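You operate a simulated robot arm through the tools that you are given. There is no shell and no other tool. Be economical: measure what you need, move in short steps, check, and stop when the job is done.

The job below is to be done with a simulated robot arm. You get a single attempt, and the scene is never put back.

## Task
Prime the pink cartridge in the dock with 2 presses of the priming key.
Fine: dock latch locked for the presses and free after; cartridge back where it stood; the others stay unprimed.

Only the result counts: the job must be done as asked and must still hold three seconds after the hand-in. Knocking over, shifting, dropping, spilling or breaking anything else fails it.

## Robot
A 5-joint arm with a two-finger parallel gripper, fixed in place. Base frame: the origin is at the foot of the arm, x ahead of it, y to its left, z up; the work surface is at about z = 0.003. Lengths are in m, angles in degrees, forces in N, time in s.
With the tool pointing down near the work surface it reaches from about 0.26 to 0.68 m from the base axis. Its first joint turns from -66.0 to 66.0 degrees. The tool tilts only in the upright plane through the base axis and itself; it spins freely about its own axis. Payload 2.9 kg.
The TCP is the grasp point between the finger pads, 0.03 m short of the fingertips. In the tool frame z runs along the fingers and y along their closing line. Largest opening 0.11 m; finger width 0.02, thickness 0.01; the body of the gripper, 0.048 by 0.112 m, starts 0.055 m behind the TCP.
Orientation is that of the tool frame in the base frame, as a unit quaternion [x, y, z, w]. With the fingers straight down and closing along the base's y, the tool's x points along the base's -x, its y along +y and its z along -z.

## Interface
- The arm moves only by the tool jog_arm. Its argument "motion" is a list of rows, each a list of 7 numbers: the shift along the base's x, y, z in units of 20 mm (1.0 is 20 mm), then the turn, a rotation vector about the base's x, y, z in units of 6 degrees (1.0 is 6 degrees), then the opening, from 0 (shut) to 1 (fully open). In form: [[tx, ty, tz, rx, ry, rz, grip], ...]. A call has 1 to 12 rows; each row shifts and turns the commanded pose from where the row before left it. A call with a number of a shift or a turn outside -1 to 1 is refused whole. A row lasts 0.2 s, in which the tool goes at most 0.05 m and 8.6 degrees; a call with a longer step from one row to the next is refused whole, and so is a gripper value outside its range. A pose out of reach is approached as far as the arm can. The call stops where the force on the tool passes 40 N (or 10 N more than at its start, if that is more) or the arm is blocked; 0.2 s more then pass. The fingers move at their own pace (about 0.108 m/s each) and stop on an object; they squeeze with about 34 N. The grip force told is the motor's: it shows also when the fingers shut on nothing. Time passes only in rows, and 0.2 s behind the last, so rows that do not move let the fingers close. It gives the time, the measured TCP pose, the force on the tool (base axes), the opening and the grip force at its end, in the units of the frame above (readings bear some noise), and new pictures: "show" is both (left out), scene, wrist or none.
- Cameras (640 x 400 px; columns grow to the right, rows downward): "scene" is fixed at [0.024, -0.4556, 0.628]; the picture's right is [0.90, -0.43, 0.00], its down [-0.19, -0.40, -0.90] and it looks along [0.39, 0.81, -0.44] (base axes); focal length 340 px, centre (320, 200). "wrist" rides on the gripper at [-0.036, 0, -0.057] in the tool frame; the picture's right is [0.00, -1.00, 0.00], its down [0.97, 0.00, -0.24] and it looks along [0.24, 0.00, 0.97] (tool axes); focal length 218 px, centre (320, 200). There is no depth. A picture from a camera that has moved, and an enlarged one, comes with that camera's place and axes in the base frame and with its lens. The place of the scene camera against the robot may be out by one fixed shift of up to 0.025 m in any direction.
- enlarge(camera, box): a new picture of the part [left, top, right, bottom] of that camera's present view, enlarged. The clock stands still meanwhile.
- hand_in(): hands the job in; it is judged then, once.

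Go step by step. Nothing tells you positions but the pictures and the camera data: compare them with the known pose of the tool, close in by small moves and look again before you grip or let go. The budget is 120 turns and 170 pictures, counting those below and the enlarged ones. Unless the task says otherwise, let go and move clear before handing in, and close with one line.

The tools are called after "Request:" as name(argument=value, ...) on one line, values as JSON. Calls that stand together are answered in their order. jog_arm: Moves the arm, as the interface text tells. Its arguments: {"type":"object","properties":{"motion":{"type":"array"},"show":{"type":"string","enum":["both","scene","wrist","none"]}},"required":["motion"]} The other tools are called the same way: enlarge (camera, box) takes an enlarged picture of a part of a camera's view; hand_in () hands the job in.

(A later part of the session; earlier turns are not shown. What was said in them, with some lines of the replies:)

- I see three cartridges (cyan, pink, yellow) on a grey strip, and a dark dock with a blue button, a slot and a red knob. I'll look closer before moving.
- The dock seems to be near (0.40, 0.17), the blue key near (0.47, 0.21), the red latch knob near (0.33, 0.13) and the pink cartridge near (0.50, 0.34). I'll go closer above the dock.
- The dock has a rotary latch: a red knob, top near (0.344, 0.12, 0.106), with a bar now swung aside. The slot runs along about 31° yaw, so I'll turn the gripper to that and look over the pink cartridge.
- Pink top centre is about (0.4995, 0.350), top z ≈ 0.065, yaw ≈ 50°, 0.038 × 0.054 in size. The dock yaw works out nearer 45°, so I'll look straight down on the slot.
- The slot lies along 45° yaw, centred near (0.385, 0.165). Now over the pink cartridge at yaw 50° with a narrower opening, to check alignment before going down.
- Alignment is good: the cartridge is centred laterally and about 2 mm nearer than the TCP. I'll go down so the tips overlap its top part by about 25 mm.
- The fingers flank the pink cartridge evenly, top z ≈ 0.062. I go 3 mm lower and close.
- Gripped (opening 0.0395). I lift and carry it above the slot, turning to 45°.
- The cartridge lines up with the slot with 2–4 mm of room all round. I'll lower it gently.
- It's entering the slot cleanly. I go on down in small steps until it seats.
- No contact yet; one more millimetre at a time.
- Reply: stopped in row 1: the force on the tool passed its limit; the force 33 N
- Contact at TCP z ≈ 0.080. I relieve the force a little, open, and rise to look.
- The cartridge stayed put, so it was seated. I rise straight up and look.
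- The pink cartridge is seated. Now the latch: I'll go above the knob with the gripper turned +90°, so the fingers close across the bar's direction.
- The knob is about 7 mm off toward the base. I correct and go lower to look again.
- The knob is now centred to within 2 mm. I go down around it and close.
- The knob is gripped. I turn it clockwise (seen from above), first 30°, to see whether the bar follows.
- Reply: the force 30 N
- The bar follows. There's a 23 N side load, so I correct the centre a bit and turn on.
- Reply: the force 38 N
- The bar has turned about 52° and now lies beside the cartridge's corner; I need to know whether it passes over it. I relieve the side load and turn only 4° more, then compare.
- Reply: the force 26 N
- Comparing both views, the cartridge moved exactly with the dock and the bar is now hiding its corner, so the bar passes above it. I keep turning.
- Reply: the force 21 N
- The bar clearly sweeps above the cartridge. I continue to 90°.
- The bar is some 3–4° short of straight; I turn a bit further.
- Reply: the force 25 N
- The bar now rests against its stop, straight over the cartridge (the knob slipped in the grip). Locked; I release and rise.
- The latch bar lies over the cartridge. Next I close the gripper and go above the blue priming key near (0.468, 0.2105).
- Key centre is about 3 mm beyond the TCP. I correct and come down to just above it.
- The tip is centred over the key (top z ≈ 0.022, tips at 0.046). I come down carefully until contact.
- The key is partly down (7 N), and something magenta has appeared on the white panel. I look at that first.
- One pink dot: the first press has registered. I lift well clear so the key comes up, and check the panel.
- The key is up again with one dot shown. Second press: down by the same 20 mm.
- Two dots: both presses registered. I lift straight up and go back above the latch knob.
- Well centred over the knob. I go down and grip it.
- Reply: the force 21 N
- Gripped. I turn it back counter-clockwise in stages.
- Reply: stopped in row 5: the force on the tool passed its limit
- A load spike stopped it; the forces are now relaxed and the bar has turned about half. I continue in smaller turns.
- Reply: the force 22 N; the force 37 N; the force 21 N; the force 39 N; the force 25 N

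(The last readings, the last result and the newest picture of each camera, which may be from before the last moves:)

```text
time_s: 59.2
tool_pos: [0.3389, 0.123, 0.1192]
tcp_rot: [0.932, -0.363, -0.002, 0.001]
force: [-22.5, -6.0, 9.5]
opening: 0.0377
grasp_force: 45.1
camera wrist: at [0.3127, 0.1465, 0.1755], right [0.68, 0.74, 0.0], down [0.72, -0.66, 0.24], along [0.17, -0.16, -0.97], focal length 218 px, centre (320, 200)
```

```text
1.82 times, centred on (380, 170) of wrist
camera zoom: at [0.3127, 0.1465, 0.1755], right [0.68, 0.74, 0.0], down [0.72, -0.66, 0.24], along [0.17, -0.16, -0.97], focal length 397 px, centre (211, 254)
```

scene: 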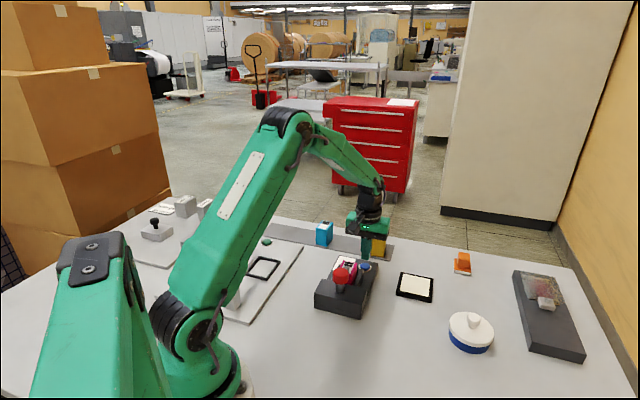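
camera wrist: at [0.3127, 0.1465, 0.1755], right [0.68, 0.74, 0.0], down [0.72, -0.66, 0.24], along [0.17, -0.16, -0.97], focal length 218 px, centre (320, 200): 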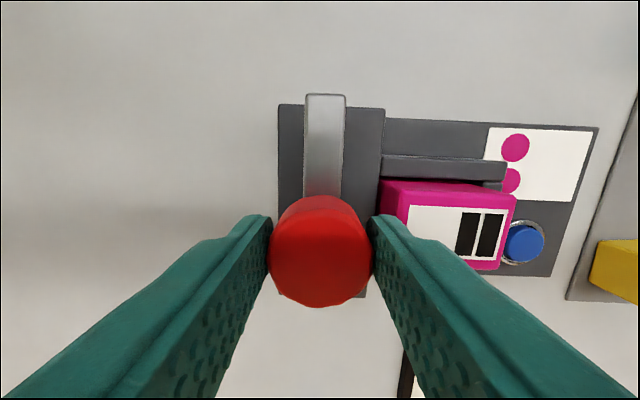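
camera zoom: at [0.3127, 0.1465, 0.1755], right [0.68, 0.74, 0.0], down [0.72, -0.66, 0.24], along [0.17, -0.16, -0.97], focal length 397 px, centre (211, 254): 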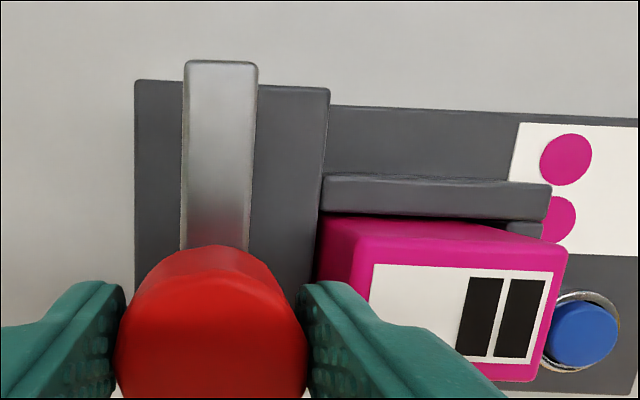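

The bar is back at its original stop. I release the knob and rise.

Request:
jog_arm(motion=[[0, 0, 0, 0, 0, 0, 0.45], [0, 0, 0, 0, 0, 0, 0.6], [0, 0, 0, 0, 0, 0, 0.6], [0, 0, 0.6, 0, 0, 0, 0.6], [0, 0, 0.9, 0, 0, 0, 0.6], [0, 0, 0.9, 0, 0, 0, 0.6], [0, 0, 0.9, 0, 0, 0, 0.6], [0, 0, 0, 0, 0, 0, 0.6]])

Request:
enlarge(camera="scene", box=[305, 225, 395, 325])

```text
time_s: 61.0
tool_pos: [0.3402, 0.1217, 0.1852]
tcp_rot: [0.931, -0.364, 0.0, 0.0]
force: [-0.6, 0.0, -0.8]
opening: 0.0661
grasp_force: 0.1
camera wrist: at [0.3131, 0.1462, 0.2421], right [0.68, 0.74, 0.0], down [0.71, -0.66, 0.24], along [0.18, -0.16, -0.97], focal length 218 px, centre (320, 200)
```

scene: 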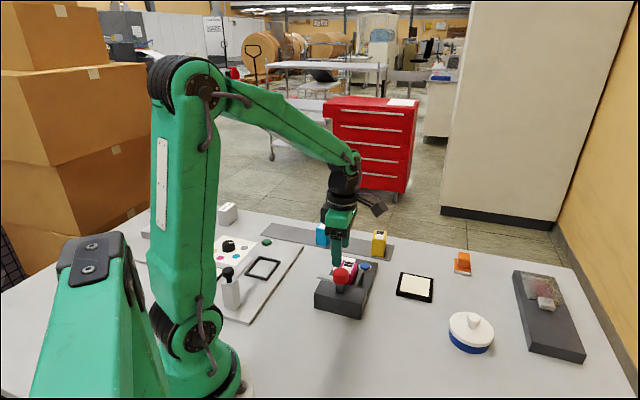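
wrist: 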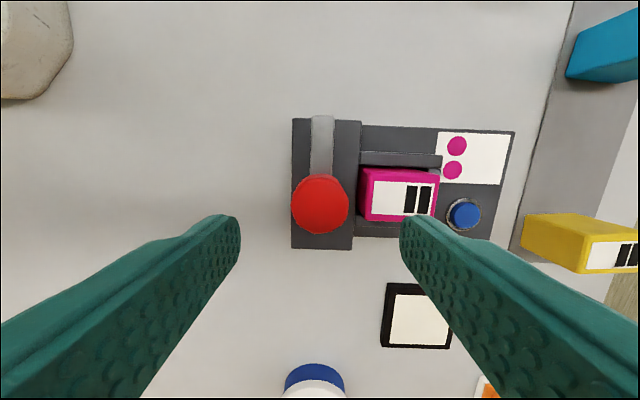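

```text
4.00 times, centred on (350, 275) of scene
camera zoom: at [0.024, -0.4556, 0.628], right [0.9, -0.43, 0.0], down [-0.19, -0.4, -0.9], along [0.39, 0.81, -0.44], focal length 1358 px, centre (200, -100)
```

zoom: 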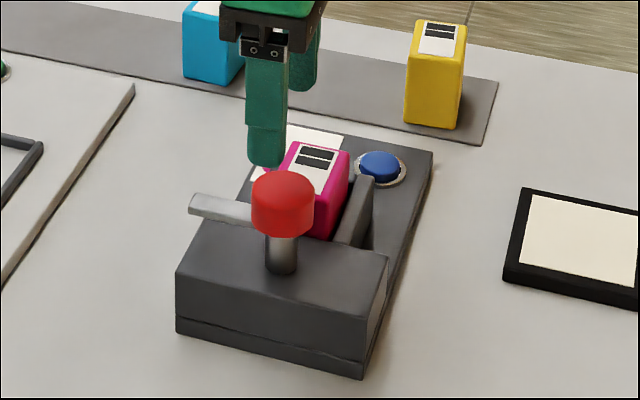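

The latch is free. I turn back to 45° above the cartridge.

Request:
jog_arm(motion=[[0.19, 0.185, 0, 0, 0, -1, 0.6], [0.19, 0.185, 0, 0, 0, -1, 0.6], [0.19, 0.185, 0, 0, 0, -1, 0.6], [0.19, 0.185, 0, 0, 0, -1, 0.6], [0.19, 0.185, 0, 0, 0, -1, 0.6], [0.19, 0.185, 0, 0, 0, -1, 0.6], [0.19, 0.185, 0, 0, 0, -1, 0.6], [0.19, 0.185, 0, 0, 0, -1, 0.6], [0.19, 0.185, 0, 0, 0, -1, 0.6], [0.19, 0.185, 0, 0, 0, -1, 0.6], [0.19, 0.185, 0, 0, 0, -1, 0.6], [0.19, 0.185, 0, 0, 0, -1, 0.6]], show="none")

Request:
jog_arm(motion=[[0, 0, 0, 0, 0, -0.85, 0.55], [0, 0, -0.4, 0, 0, -0.85, 0.55], [0, 0, -0.6, 0, 0, -0.85, 0.55], [0, 0, -0.8, 0, 0, -0.85, 0.55], [0, 0, 0, 0, 0, 0, 0.55]], show="wrist")

Request:
enlarge(camera="wrist", box=[220, 100, 420, 300])

```text
time_s: 63.6
tool_pos: [0.3845, 0.1673, 0.1848]
tcp_rot: [-0.539, 0.842, 0.0, -0.001]
force: [0.1, -0.4, 0.8]
opening: 0.0662
grasp_force: 0.1
```

```text
time_s: 64.8
tool_pos: [0.3855, 0.1675, 0.1502]
tcp_rot: [-0.381, 0.924, 0.0, 0.0]
force: [-0.5, 0.4, 0.9]
opening: 0.0606
grasp_force: 0.0
camera wrist: at [0.4116, 0.1919, 0.2063], right [0.7, -0.71, 0.0], down [-0.69, -0.68, 0.24], along [-0.17, -0.17, -0.97], focal length 218 px, centre (320, 200)
```

wrist: 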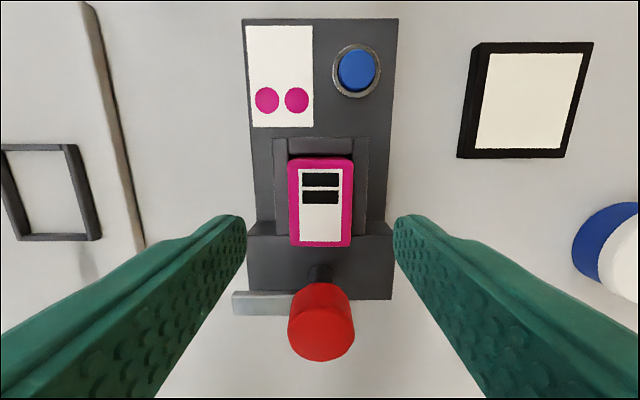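

```text
2.00 times, centred on (320, 200) of wrist
camera zoom: at [0.4116, 0.1919, 0.2063], right [0.7, -0.71, 0.0], down [-0.69, -0.68, 0.24], along [-0.17, -0.17, -0.97], focal length 436 px, centre (320, 200)
```

zoom: 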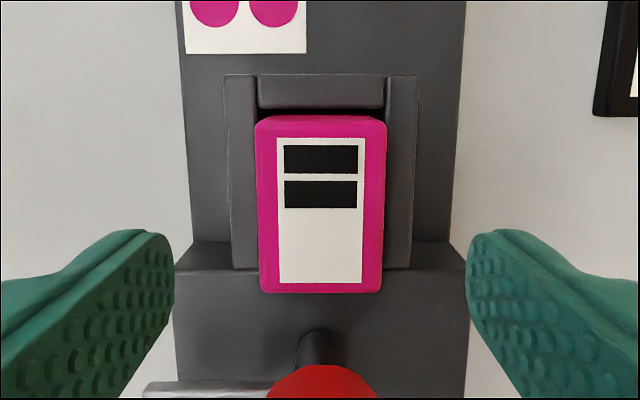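

Aligned. I come down to the same grip height as before, then compare the picture.

Request:
jog_arm(motion=[[0.02, -0.02, -0.8, 0, 0, 0, 0.55], [0, 0, -0.8, 0, 0, 0, 0.55], [0, 0, -0.8, 0, 0, 0, 0.55], [0, 0, -0.6, 0, 0, 0, 0.55], [0, 0, -0.37, 0, 0, 0, 0.55], [0, 0, 0, 0, 0, 0, 0.55]], show="wrist")

```text
time_s: 66.2
tool_pos: [0.3858, 0.1645, 0.0798]
tcp_rot: [-0.382, 0.924, 0.0, -0.001]
force: [-3.9, -2.4, 7.7]
opening: 0.0603
grasp_force: 0.1
camera wrist: at [0.4118, 0.1894, 0.1367], right [0.71, -0.71, 0.0], down [-0.69, -0.68, 0.24], along [-0.17, -0.17, -0.97], focal length 218 px, centre (320, 200)
```

wrist: 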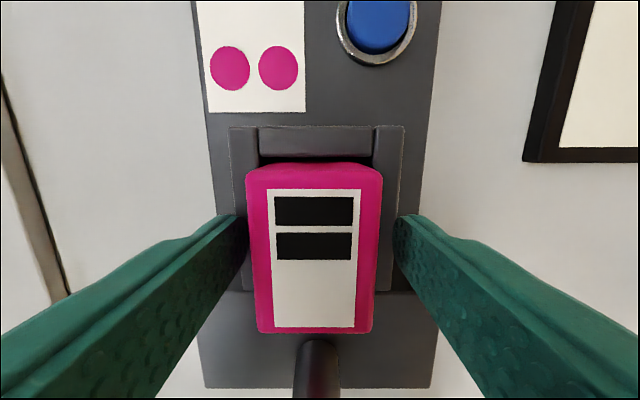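

The fingertips just touch the cheeks and the cartridge sits 2 mm to the side. I rise 1.2 mm, shift to centre, and check.

Request:
jog_arm(motion=[[0, 0, 0.06, 0, 0, 0, 0.55], [-0.01, 0.11, 0, 0, 0, 0, 0.55], [0, 0, 0, 0, 0, 0, 0.55]], show="wrist")

```text
time_s: 67.0
tool_pos: [0.3851, 0.1664, 0.0817]
tcp_rot: [-0.382, 0.924, -0.001, -0.001]
force: [0.4, -0.5, 0.1]
opening: 0.0604
grasp_force: 0.1
camera wrist: at [0.4107, 0.1923, 0.1391], right [0.71, -0.71, 0.0], down [-0.69, -0.69, 0.24], along [-0.17, -0.17, -0.97], focal length 218 px, centre (320, 200)
```

wrist: 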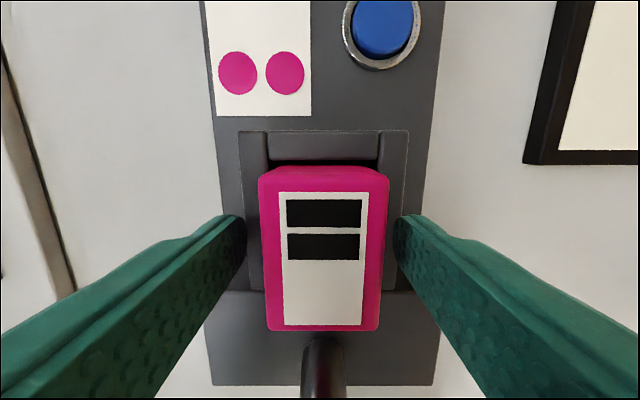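

Request:
jog_arm(motion=[[0.09, 0.015, 0, 0, 0, 0, 0.55], [0, 0, 0, 0, 0, 0, 0.45], [0, 0, 0, 0, 0, 0, 0.38], [0, 0, 0, 0, 0, 0, 0.3], [0, 0, 0, 0, 0, 0, 0], [0, 0, 0, 0, 0, 0, 0]], show="wrist")

```text
time_s: 68.4
tool_pos: [0.3881, 0.1683, 0.0832]
tcp_rot: [-0.382, 0.924, -0.001, -0.001]
force: [0.3, 0.0, -0.1]
opening: 0.0392
grasp_force: 33.5
camera wrist: at [0.4129, 0.1936, 0.1395], right [0.71, -0.71, 0.0], down [-0.69, -0.69, 0.24], along [-0.17, -0.17, -0.97], focal length 218 px, centre (320, 200)
```

wrist: 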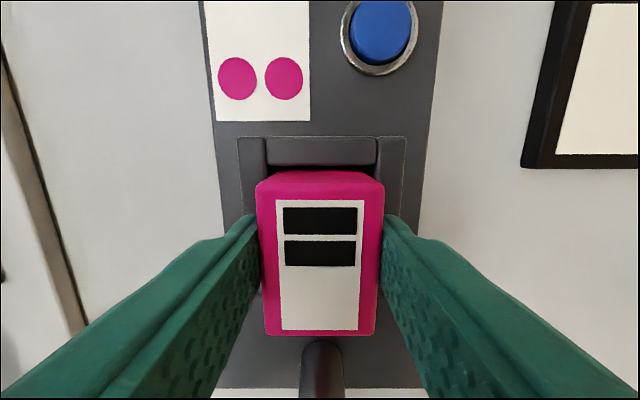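

Gripped. I lift straight out and check the hold.

Request:
jog_arm(motion=[[0, 0, 0.4, 0, 0, 0, 0], [0, 0, 0.6, 0, 0, 0, 0], [0, 0, 0.8, 0, 0, 0, 0], [0, 0, 0.8, 0, 0, 0, 0], [0, 0, 0.8, 0, 0, 0, 0]], show="wrist")

```text
time_s: 69.6
tool_pos: [0.3856, 0.1692, 0.1482]
tcp_rot: [-0.382, 0.924, 0.0, -0.002]
force: [0.0, 0.8, -1.3]
opening: 0.0393
grasp_force: 33.8
camera wrist: at [0.4112, 0.1948, 0.2051], right [0.71, -0.71, 0.0], down [-0.69, -0.69, 0.24], along [-0.17, -0.17, -0.97], focal length 218 px, centre (320, 200)
```

wrist: 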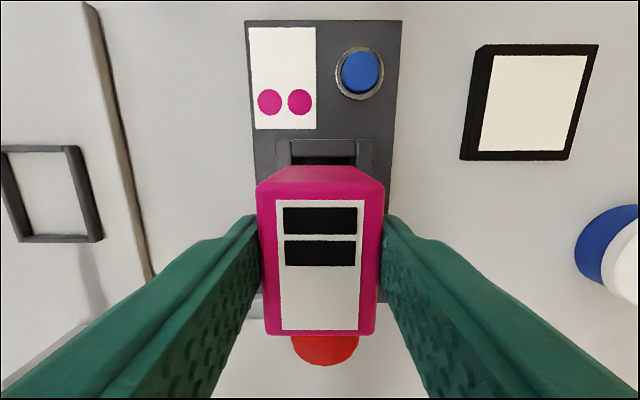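

Held well. I carry it back above its original spot at yaw 50°.

Request:
jog_arm(motion=[[0.567, 0.916, 0, 0, 0, 0.086, 0], [0.567, 0.916, 0, 0, 0, 0.086, 0], [0.567, 0.916, 0, 0, 0, 0.086, 0], [0.567, 0.916, 0, 0, 0, 0.086, 0], [0.567, 0.916, 0, 0, 0, 0.086, 0], [0.567, 0.916, 0, 0, 0, 0.086, 0], [0.567, 0.916, 0, 0, 0, 0.086, 0], [0.567, 0.916, 0, 0, 0, 0.086, 0], [0.567, 0.916, 0, 0, 0, 0.086, 0], [0.567, 0.916, 0, 0, 0, 0.086, 0], [0, 0, 0, 0, 0, 0, 0]], show="none")

Request:
jog_arm(motion=[[0, 0, -0.8, 0, 0, 0, 0], [0, 0, -0.8, 0, 0, 0, 0], [0, 0, -0.8, 0, 0, 0, 0], [0, 0, -0.8, 0, 0, 0, 0], [0, 0, 0, 0, 0, 0, 0]])

Request:
enlarge(camera="scene", box=[310, 215, 400, 271])

```text
time_s: 72.0
tool_pos: [0.5011, 0.3496, 0.15]
tcp_rot: [-0.424, 0.906, 0.0, -0.001]
force: [0.5, -1.6, -0.7]
opening: 0.0392
grasp_force: 33.9
```

```text
time_s: 73.2
tool_pos: [0.5016, 0.3543, 0.085]
tcp_rot: [-0.423, 0.906, -0.001, -0.001]
force: [0.6, -0.6, -1.3]
opening: 0.0393
grasp_force: 34.4
camera wrist: at [0.5246, 0.3804, 0.1418], right [0.77, -0.64, 0.0], down [-0.62, -0.74, 0.24], along [-0.16, -0.19, -0.97], focal length 218 px, centre (320, 200)
```

scene: 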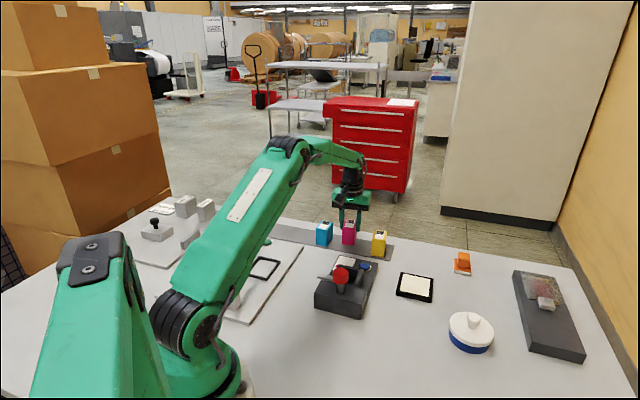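
wrist: 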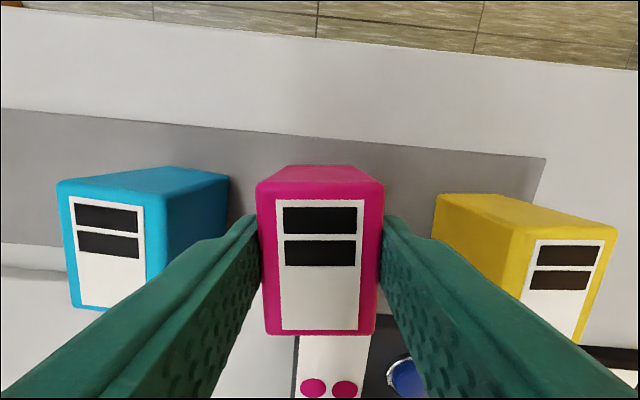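

```text
7.11 times, centred on (355, 243) of scene
camera zoom: at [0.024, -0.4556, 0.628], right [0.9, -0.43, 0.0], down [-0.19, -0.4, -0.9], along [0.39, 0.81, -0.44], focal length 2415 px, centre (71, -106)
```

zoom: 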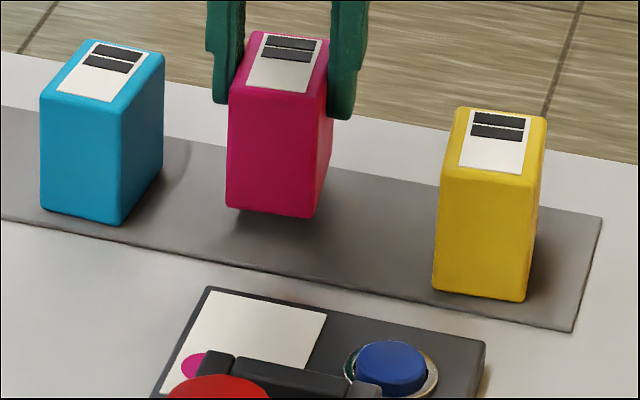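

The scene camera allows direct comparison with the first picture. I lower to just above the surface and compare.

Request:
jog_arm(motion=[[0, 0, -0.3, 0, 0, 0, 0], [0, 0, -0.2, 0, 0, 0, 0], [0, 0, 0, 0, 0, 0, 0]], show="wrist")

Request:
enlarge(camera="scene", box=[310, 215, 400, 271])

```text
time_s: 74.0
tool_pos: [0.5008, 0.3527, 0.0766]
tcp_rot: [-0.423, 0.906, 0.0, 0.0]
force: [0.6, 0.7, -1.1]
opening: 0.0392
grasp_force: 34.8
camera wrist: at [0.5239, 0.3796, 0.1327], right [0.77, -0.64, 0.0], down [-0.62, -0.74, 0.24], along [-0.16, -0.19, -0.97], focal length 218 px, centre (320, 200)
```

wrist: 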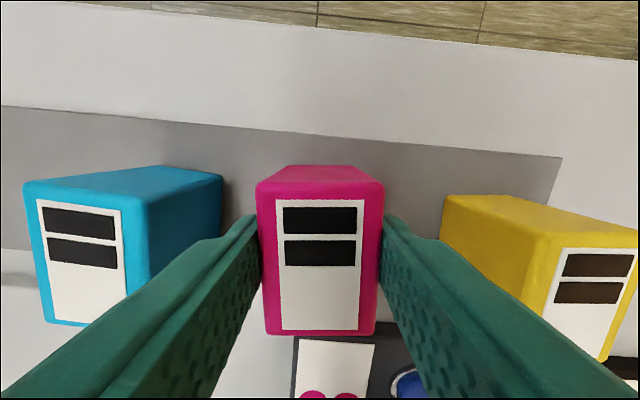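

```text
7.11 times, centred on (355, 243) of scene
camera zoom: at [0.024, -0.4556, 0.628], right [0.9, -0.43, 0.0], down [-0.19, -0.4, -0.9], along [0.39, 0.81, -0.44], focal length 2415 px, centre (71, -106)
```

zoom: 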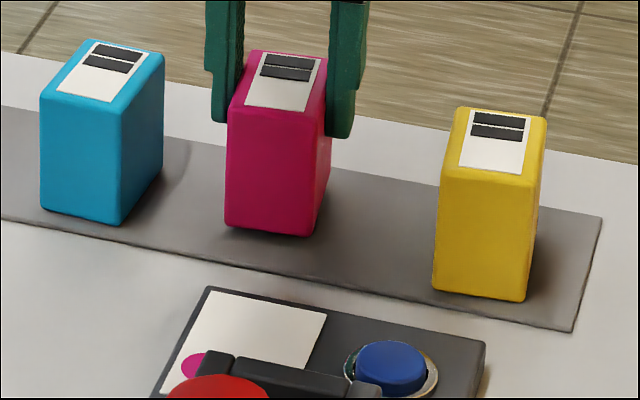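

It needs about 11 px downward in the picture, i.e. roughly 5 mm. I lower in small steps to contact.

Request:
jog_arm(motion=[[0, 0, -0.1, 0, 0, 0, 0]], show="none")

Request:
jog_arm(motion=[[0, 0, -0.05, 0, 0, 0, 0]], show="none")

Request:
enlarge(camera="scene", box=[310, 215, 400, 271])

```text
time_s: 74.4
tool_pos: [0.5008, 0.3512, 0.0743]
tcp_rot: [-0.423, 0.906, -0.001, 0.0]
force: [-0.1, -0.4, -0.9]
opening: 0.0392
grasp_force: 33.6
```

```text
time_s: 74.8
tool_pos: [0.4996, 0.3532, 0.0732]
tcp_rot: [-0.423, 0.906, 0.0, -0.002]
force: [0.4, 0.7, -1.5]
opening: 0.039
grasp_force: 34.3
```

```text
7.11 times, centred on (355, 243) of scene
camera zoom: at [0.024, -0.4556, 0.628], right [0.9, -0.43, 0.0], down [-0.19, -0.4, -0.9], along [0.39, 0.81, -0.44], focal length 2415 px, centre (71, -106)
```

zoom: 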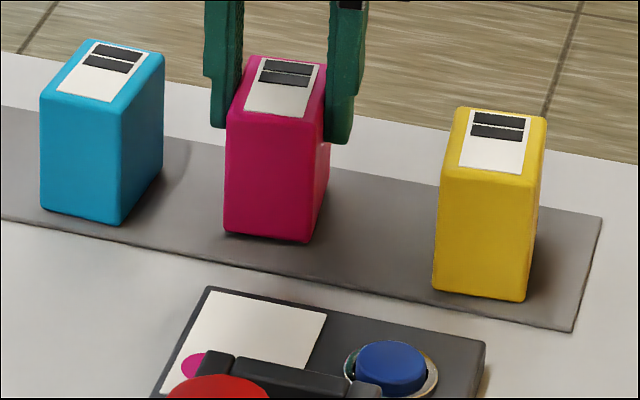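

Request:
jog_arm(motion=[[0, 0, -0.05, 0, 0, 0, 0]], show="none")

Request:
jog_arm(motion=[[0, 0, -0.05, 0, 0, 0, 0]], show="none")

Request:
enlarge(camera="scene", box=[310, 215, 400, 271])

```text
time_s: 75.2
tool_pos: [0.5003, 0.3525, 0.0723]
tcp_rot: [-0.423, 0.906, -0.001, -0.001]
force: [0.2, -1.0, -1.9]
opening: 0.0392
grasp_force: 34.1
```

```text
time_s: 75.6
tool_pos: [0.4999, 0.3516, 0.0713]
tcp_rot: [-0.424, 0.906, 0.0, -0.001]
force: [0.4, -0.4, -0.9]
opening: 0.0392
grasp_force: 34.1
```

```text
7.11 times, centred on (355, 243) of scene
camera zoom: at [0.024, -0.4556, 0.628], right [0.9, -0.43, 0.0], down [-0.19, -0.4, -0.9], along [0.39, 0.81, -0.44], focal length 2415 px, centre (71, -106)
```

zoom: 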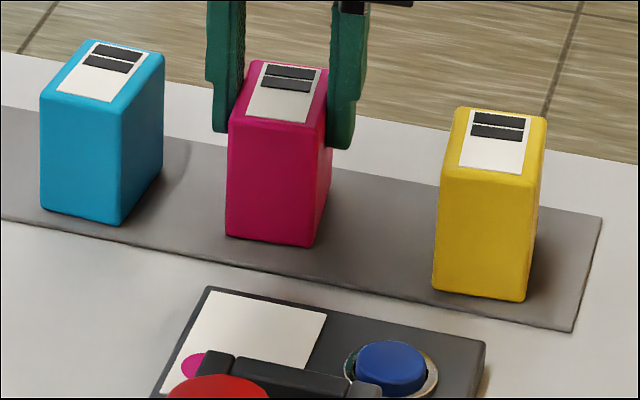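

It now matches the first picture to about 1–2 px. A last bit down to feel contact.

Request:
jog_arm(motion=[[0, 0, -0.04, 0, 0, 0, 0]], show="none")

Request:
jog_arm(motion=[[0, 0, -0.03, 0, 0, 0, 0]], show="none")

```text
time_s: 76.0
tool_pos: [0.5009, 0.3508, 0.071]
tcp_rot: [-0.423, 0.906, 0.0, -0.001]
force: [-1.9, -1.9, 2.5]
opening: 0.039
grasp_force: 33.7
```

```text
time_s: 76.4
tool_pos: [0.5004, 0.3505, 0.0712]
tcp_rot: [-0.423, 0.906, -0.001, 0.0]
force: [-3.7, -4.6, 8.3]
opening: 0.0391
grasp_force: 34.1
```

Contact made with 8 N. I open gently to the earlier narrow width and rise straight up.

Request:
jog_arm(motion=[[0, 0, 0.02, 0, 0, 0, 0], [0, 0, 0, 0, 0, 0, 0.4], [0, 0, 0, 0, 0, 0, 0.5], [0, 0, 0, 0, 0, 0, 0.62], [0, 0, 0, 0, 0, 0, 0.62], [0, 0, 0.6, 0, 0, 0, 0.62], [0, 0, 0.8, 0, 0, 0, 0.62], [0, 0, 0.9, 0, 0, 0, 0.62], [0, 0, 0.9, 0, 0, 0, 0.62], [0, 0, 0.8, 0, 0, 0, 0.62], [0, 0, 0, 0, 0, 0, 0.62]])

Request:
enlarge(camera="scene", box=[310, 215, 400, 271])

Request:
enlarge(camera="wrist", box=[200, 100, 440, 250])

```text
time_s: 78.8
tool_pos: [0.4981, 0.3507, 0.1513]
tcp_rot: [-0.424, 0.906, 0.0, -0.001]
force: [-0.5, -0.4, 0.0]
opening: 0.0681
grasp_force: 0.1
camera wrist: at [0.5232, 0.3776, 0.2076], right [0.77, -0.64, 0.0], down [-0.62, -0.74, 0.24], along [-0.16, -0.19, -0.97], focal length 218 px, centre (320, 200)
```

scene: 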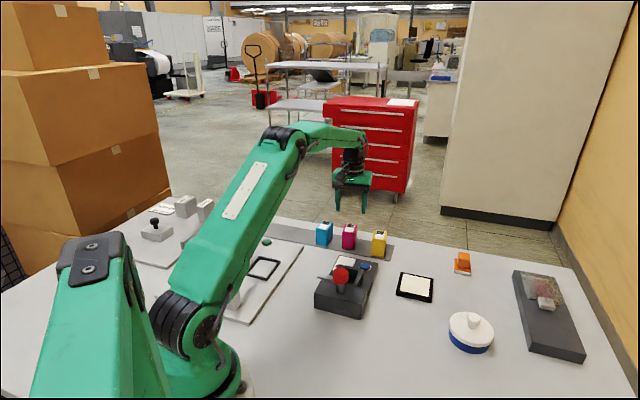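
wrist: 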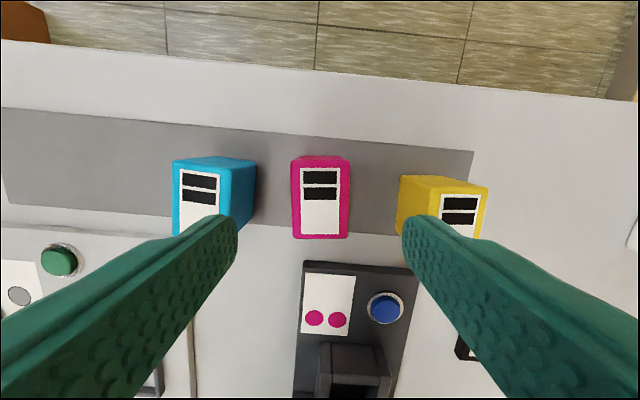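

```text
7.11 times, centred on (355, 243) of scene
camera zoom: at [0.024, -0.4556, 0.628], right [0.9, -0.43, 0.0], down [-0.19, -0.4, -0.9], along [0.39, 0.81, -0.44], focal length 2415 px, centre (71, -106)
```

zoom: 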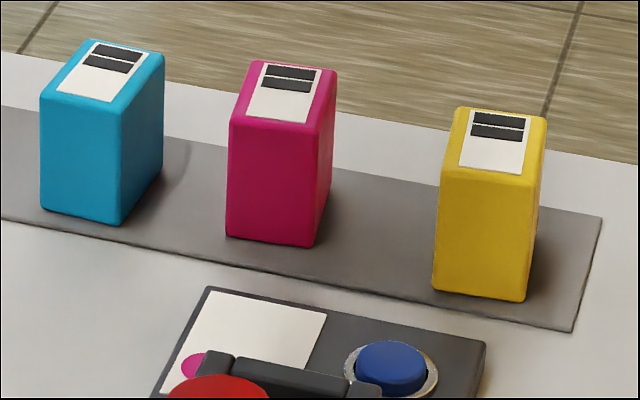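

```text
2.67 times, centred on (320, 175) of wrist
camera zoom: at [0.5232, 0.3776, 0.2076], right [0.77, -0.64, 0.0], down [-0.62, -0.74, 0.24], along [-0.16, -0.19, -0.97], focal length 582 px, centre (320, 267)
```

zoom: 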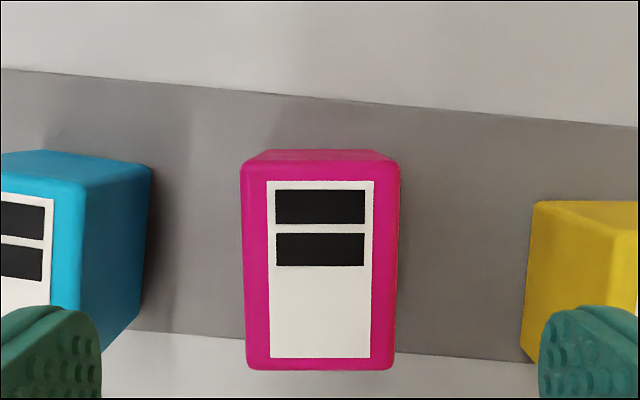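

The pink cartridge stands within about 1 mm of where it was, the panel shows two pink dots and the latch is free. I move clear and then hand in.

Request:
jog_arm(motion=[[0, -0.3, 0.9, 0, 0, 0, 0.62], [0, -0.3, 0.9, 0, 0, 0, 0.62], [0, -0.3, 0.9, 0, 0, 0, 0.62], [0, -0.3, 0.9, 0, 0, 0, 0.62], [0, 0, 0, 0, 0, 0, 0.62]], show="scene")

Request:
enlarge(camera="scene", box=[240, 200, 440, 325])

```text
time_s: 80.0
tool_pos: [0.4994, 0.3275, 0.2237]
tcp_rot: [-0.423, 0.906, -0.001, -0.001]
force: [1.5, -0.1, 0.0]
opening: 0.068
grasp_force: 0.0
```

scene: 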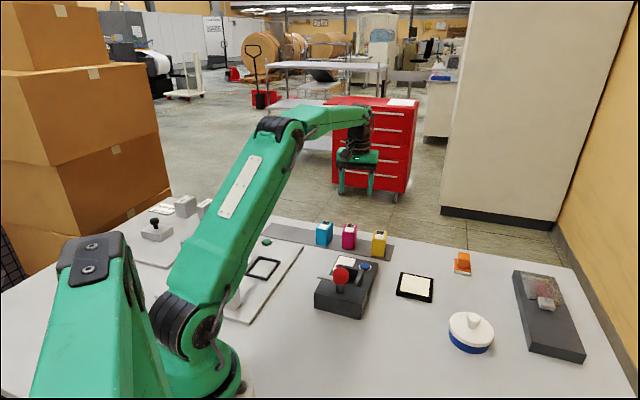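

```text
3.20 times, centred on (340, 262) of scene
camera zoom: at [0.024, -0.4556, 0.628], right [0.9, -0.43, 0.0], down [-0.19, -0.4, -0.9], along [0.39, 0.81, -0.44], focal length 1087 px, centre (256, 0)
```

zoom: 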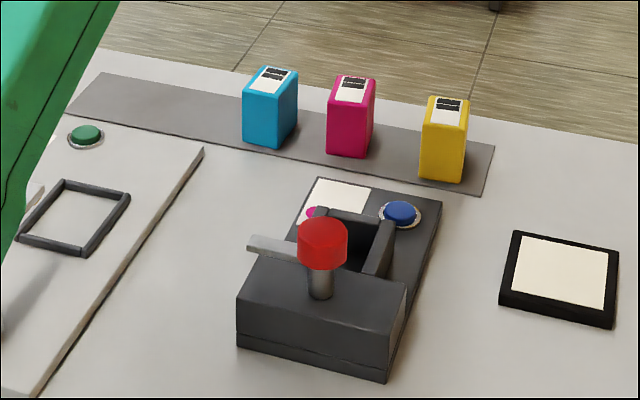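

Everything matches the starting scene except for the two pink dots on the panel. The arm is clear, so I hand in.

Request:
hand_in()

```text
The job is handed in.
```

The pink cartridge was primed with two presses while the latch was locked. The latch is now free, the cartridge is back within about 1 mm of its original spot, and the other cartridges were never docked.
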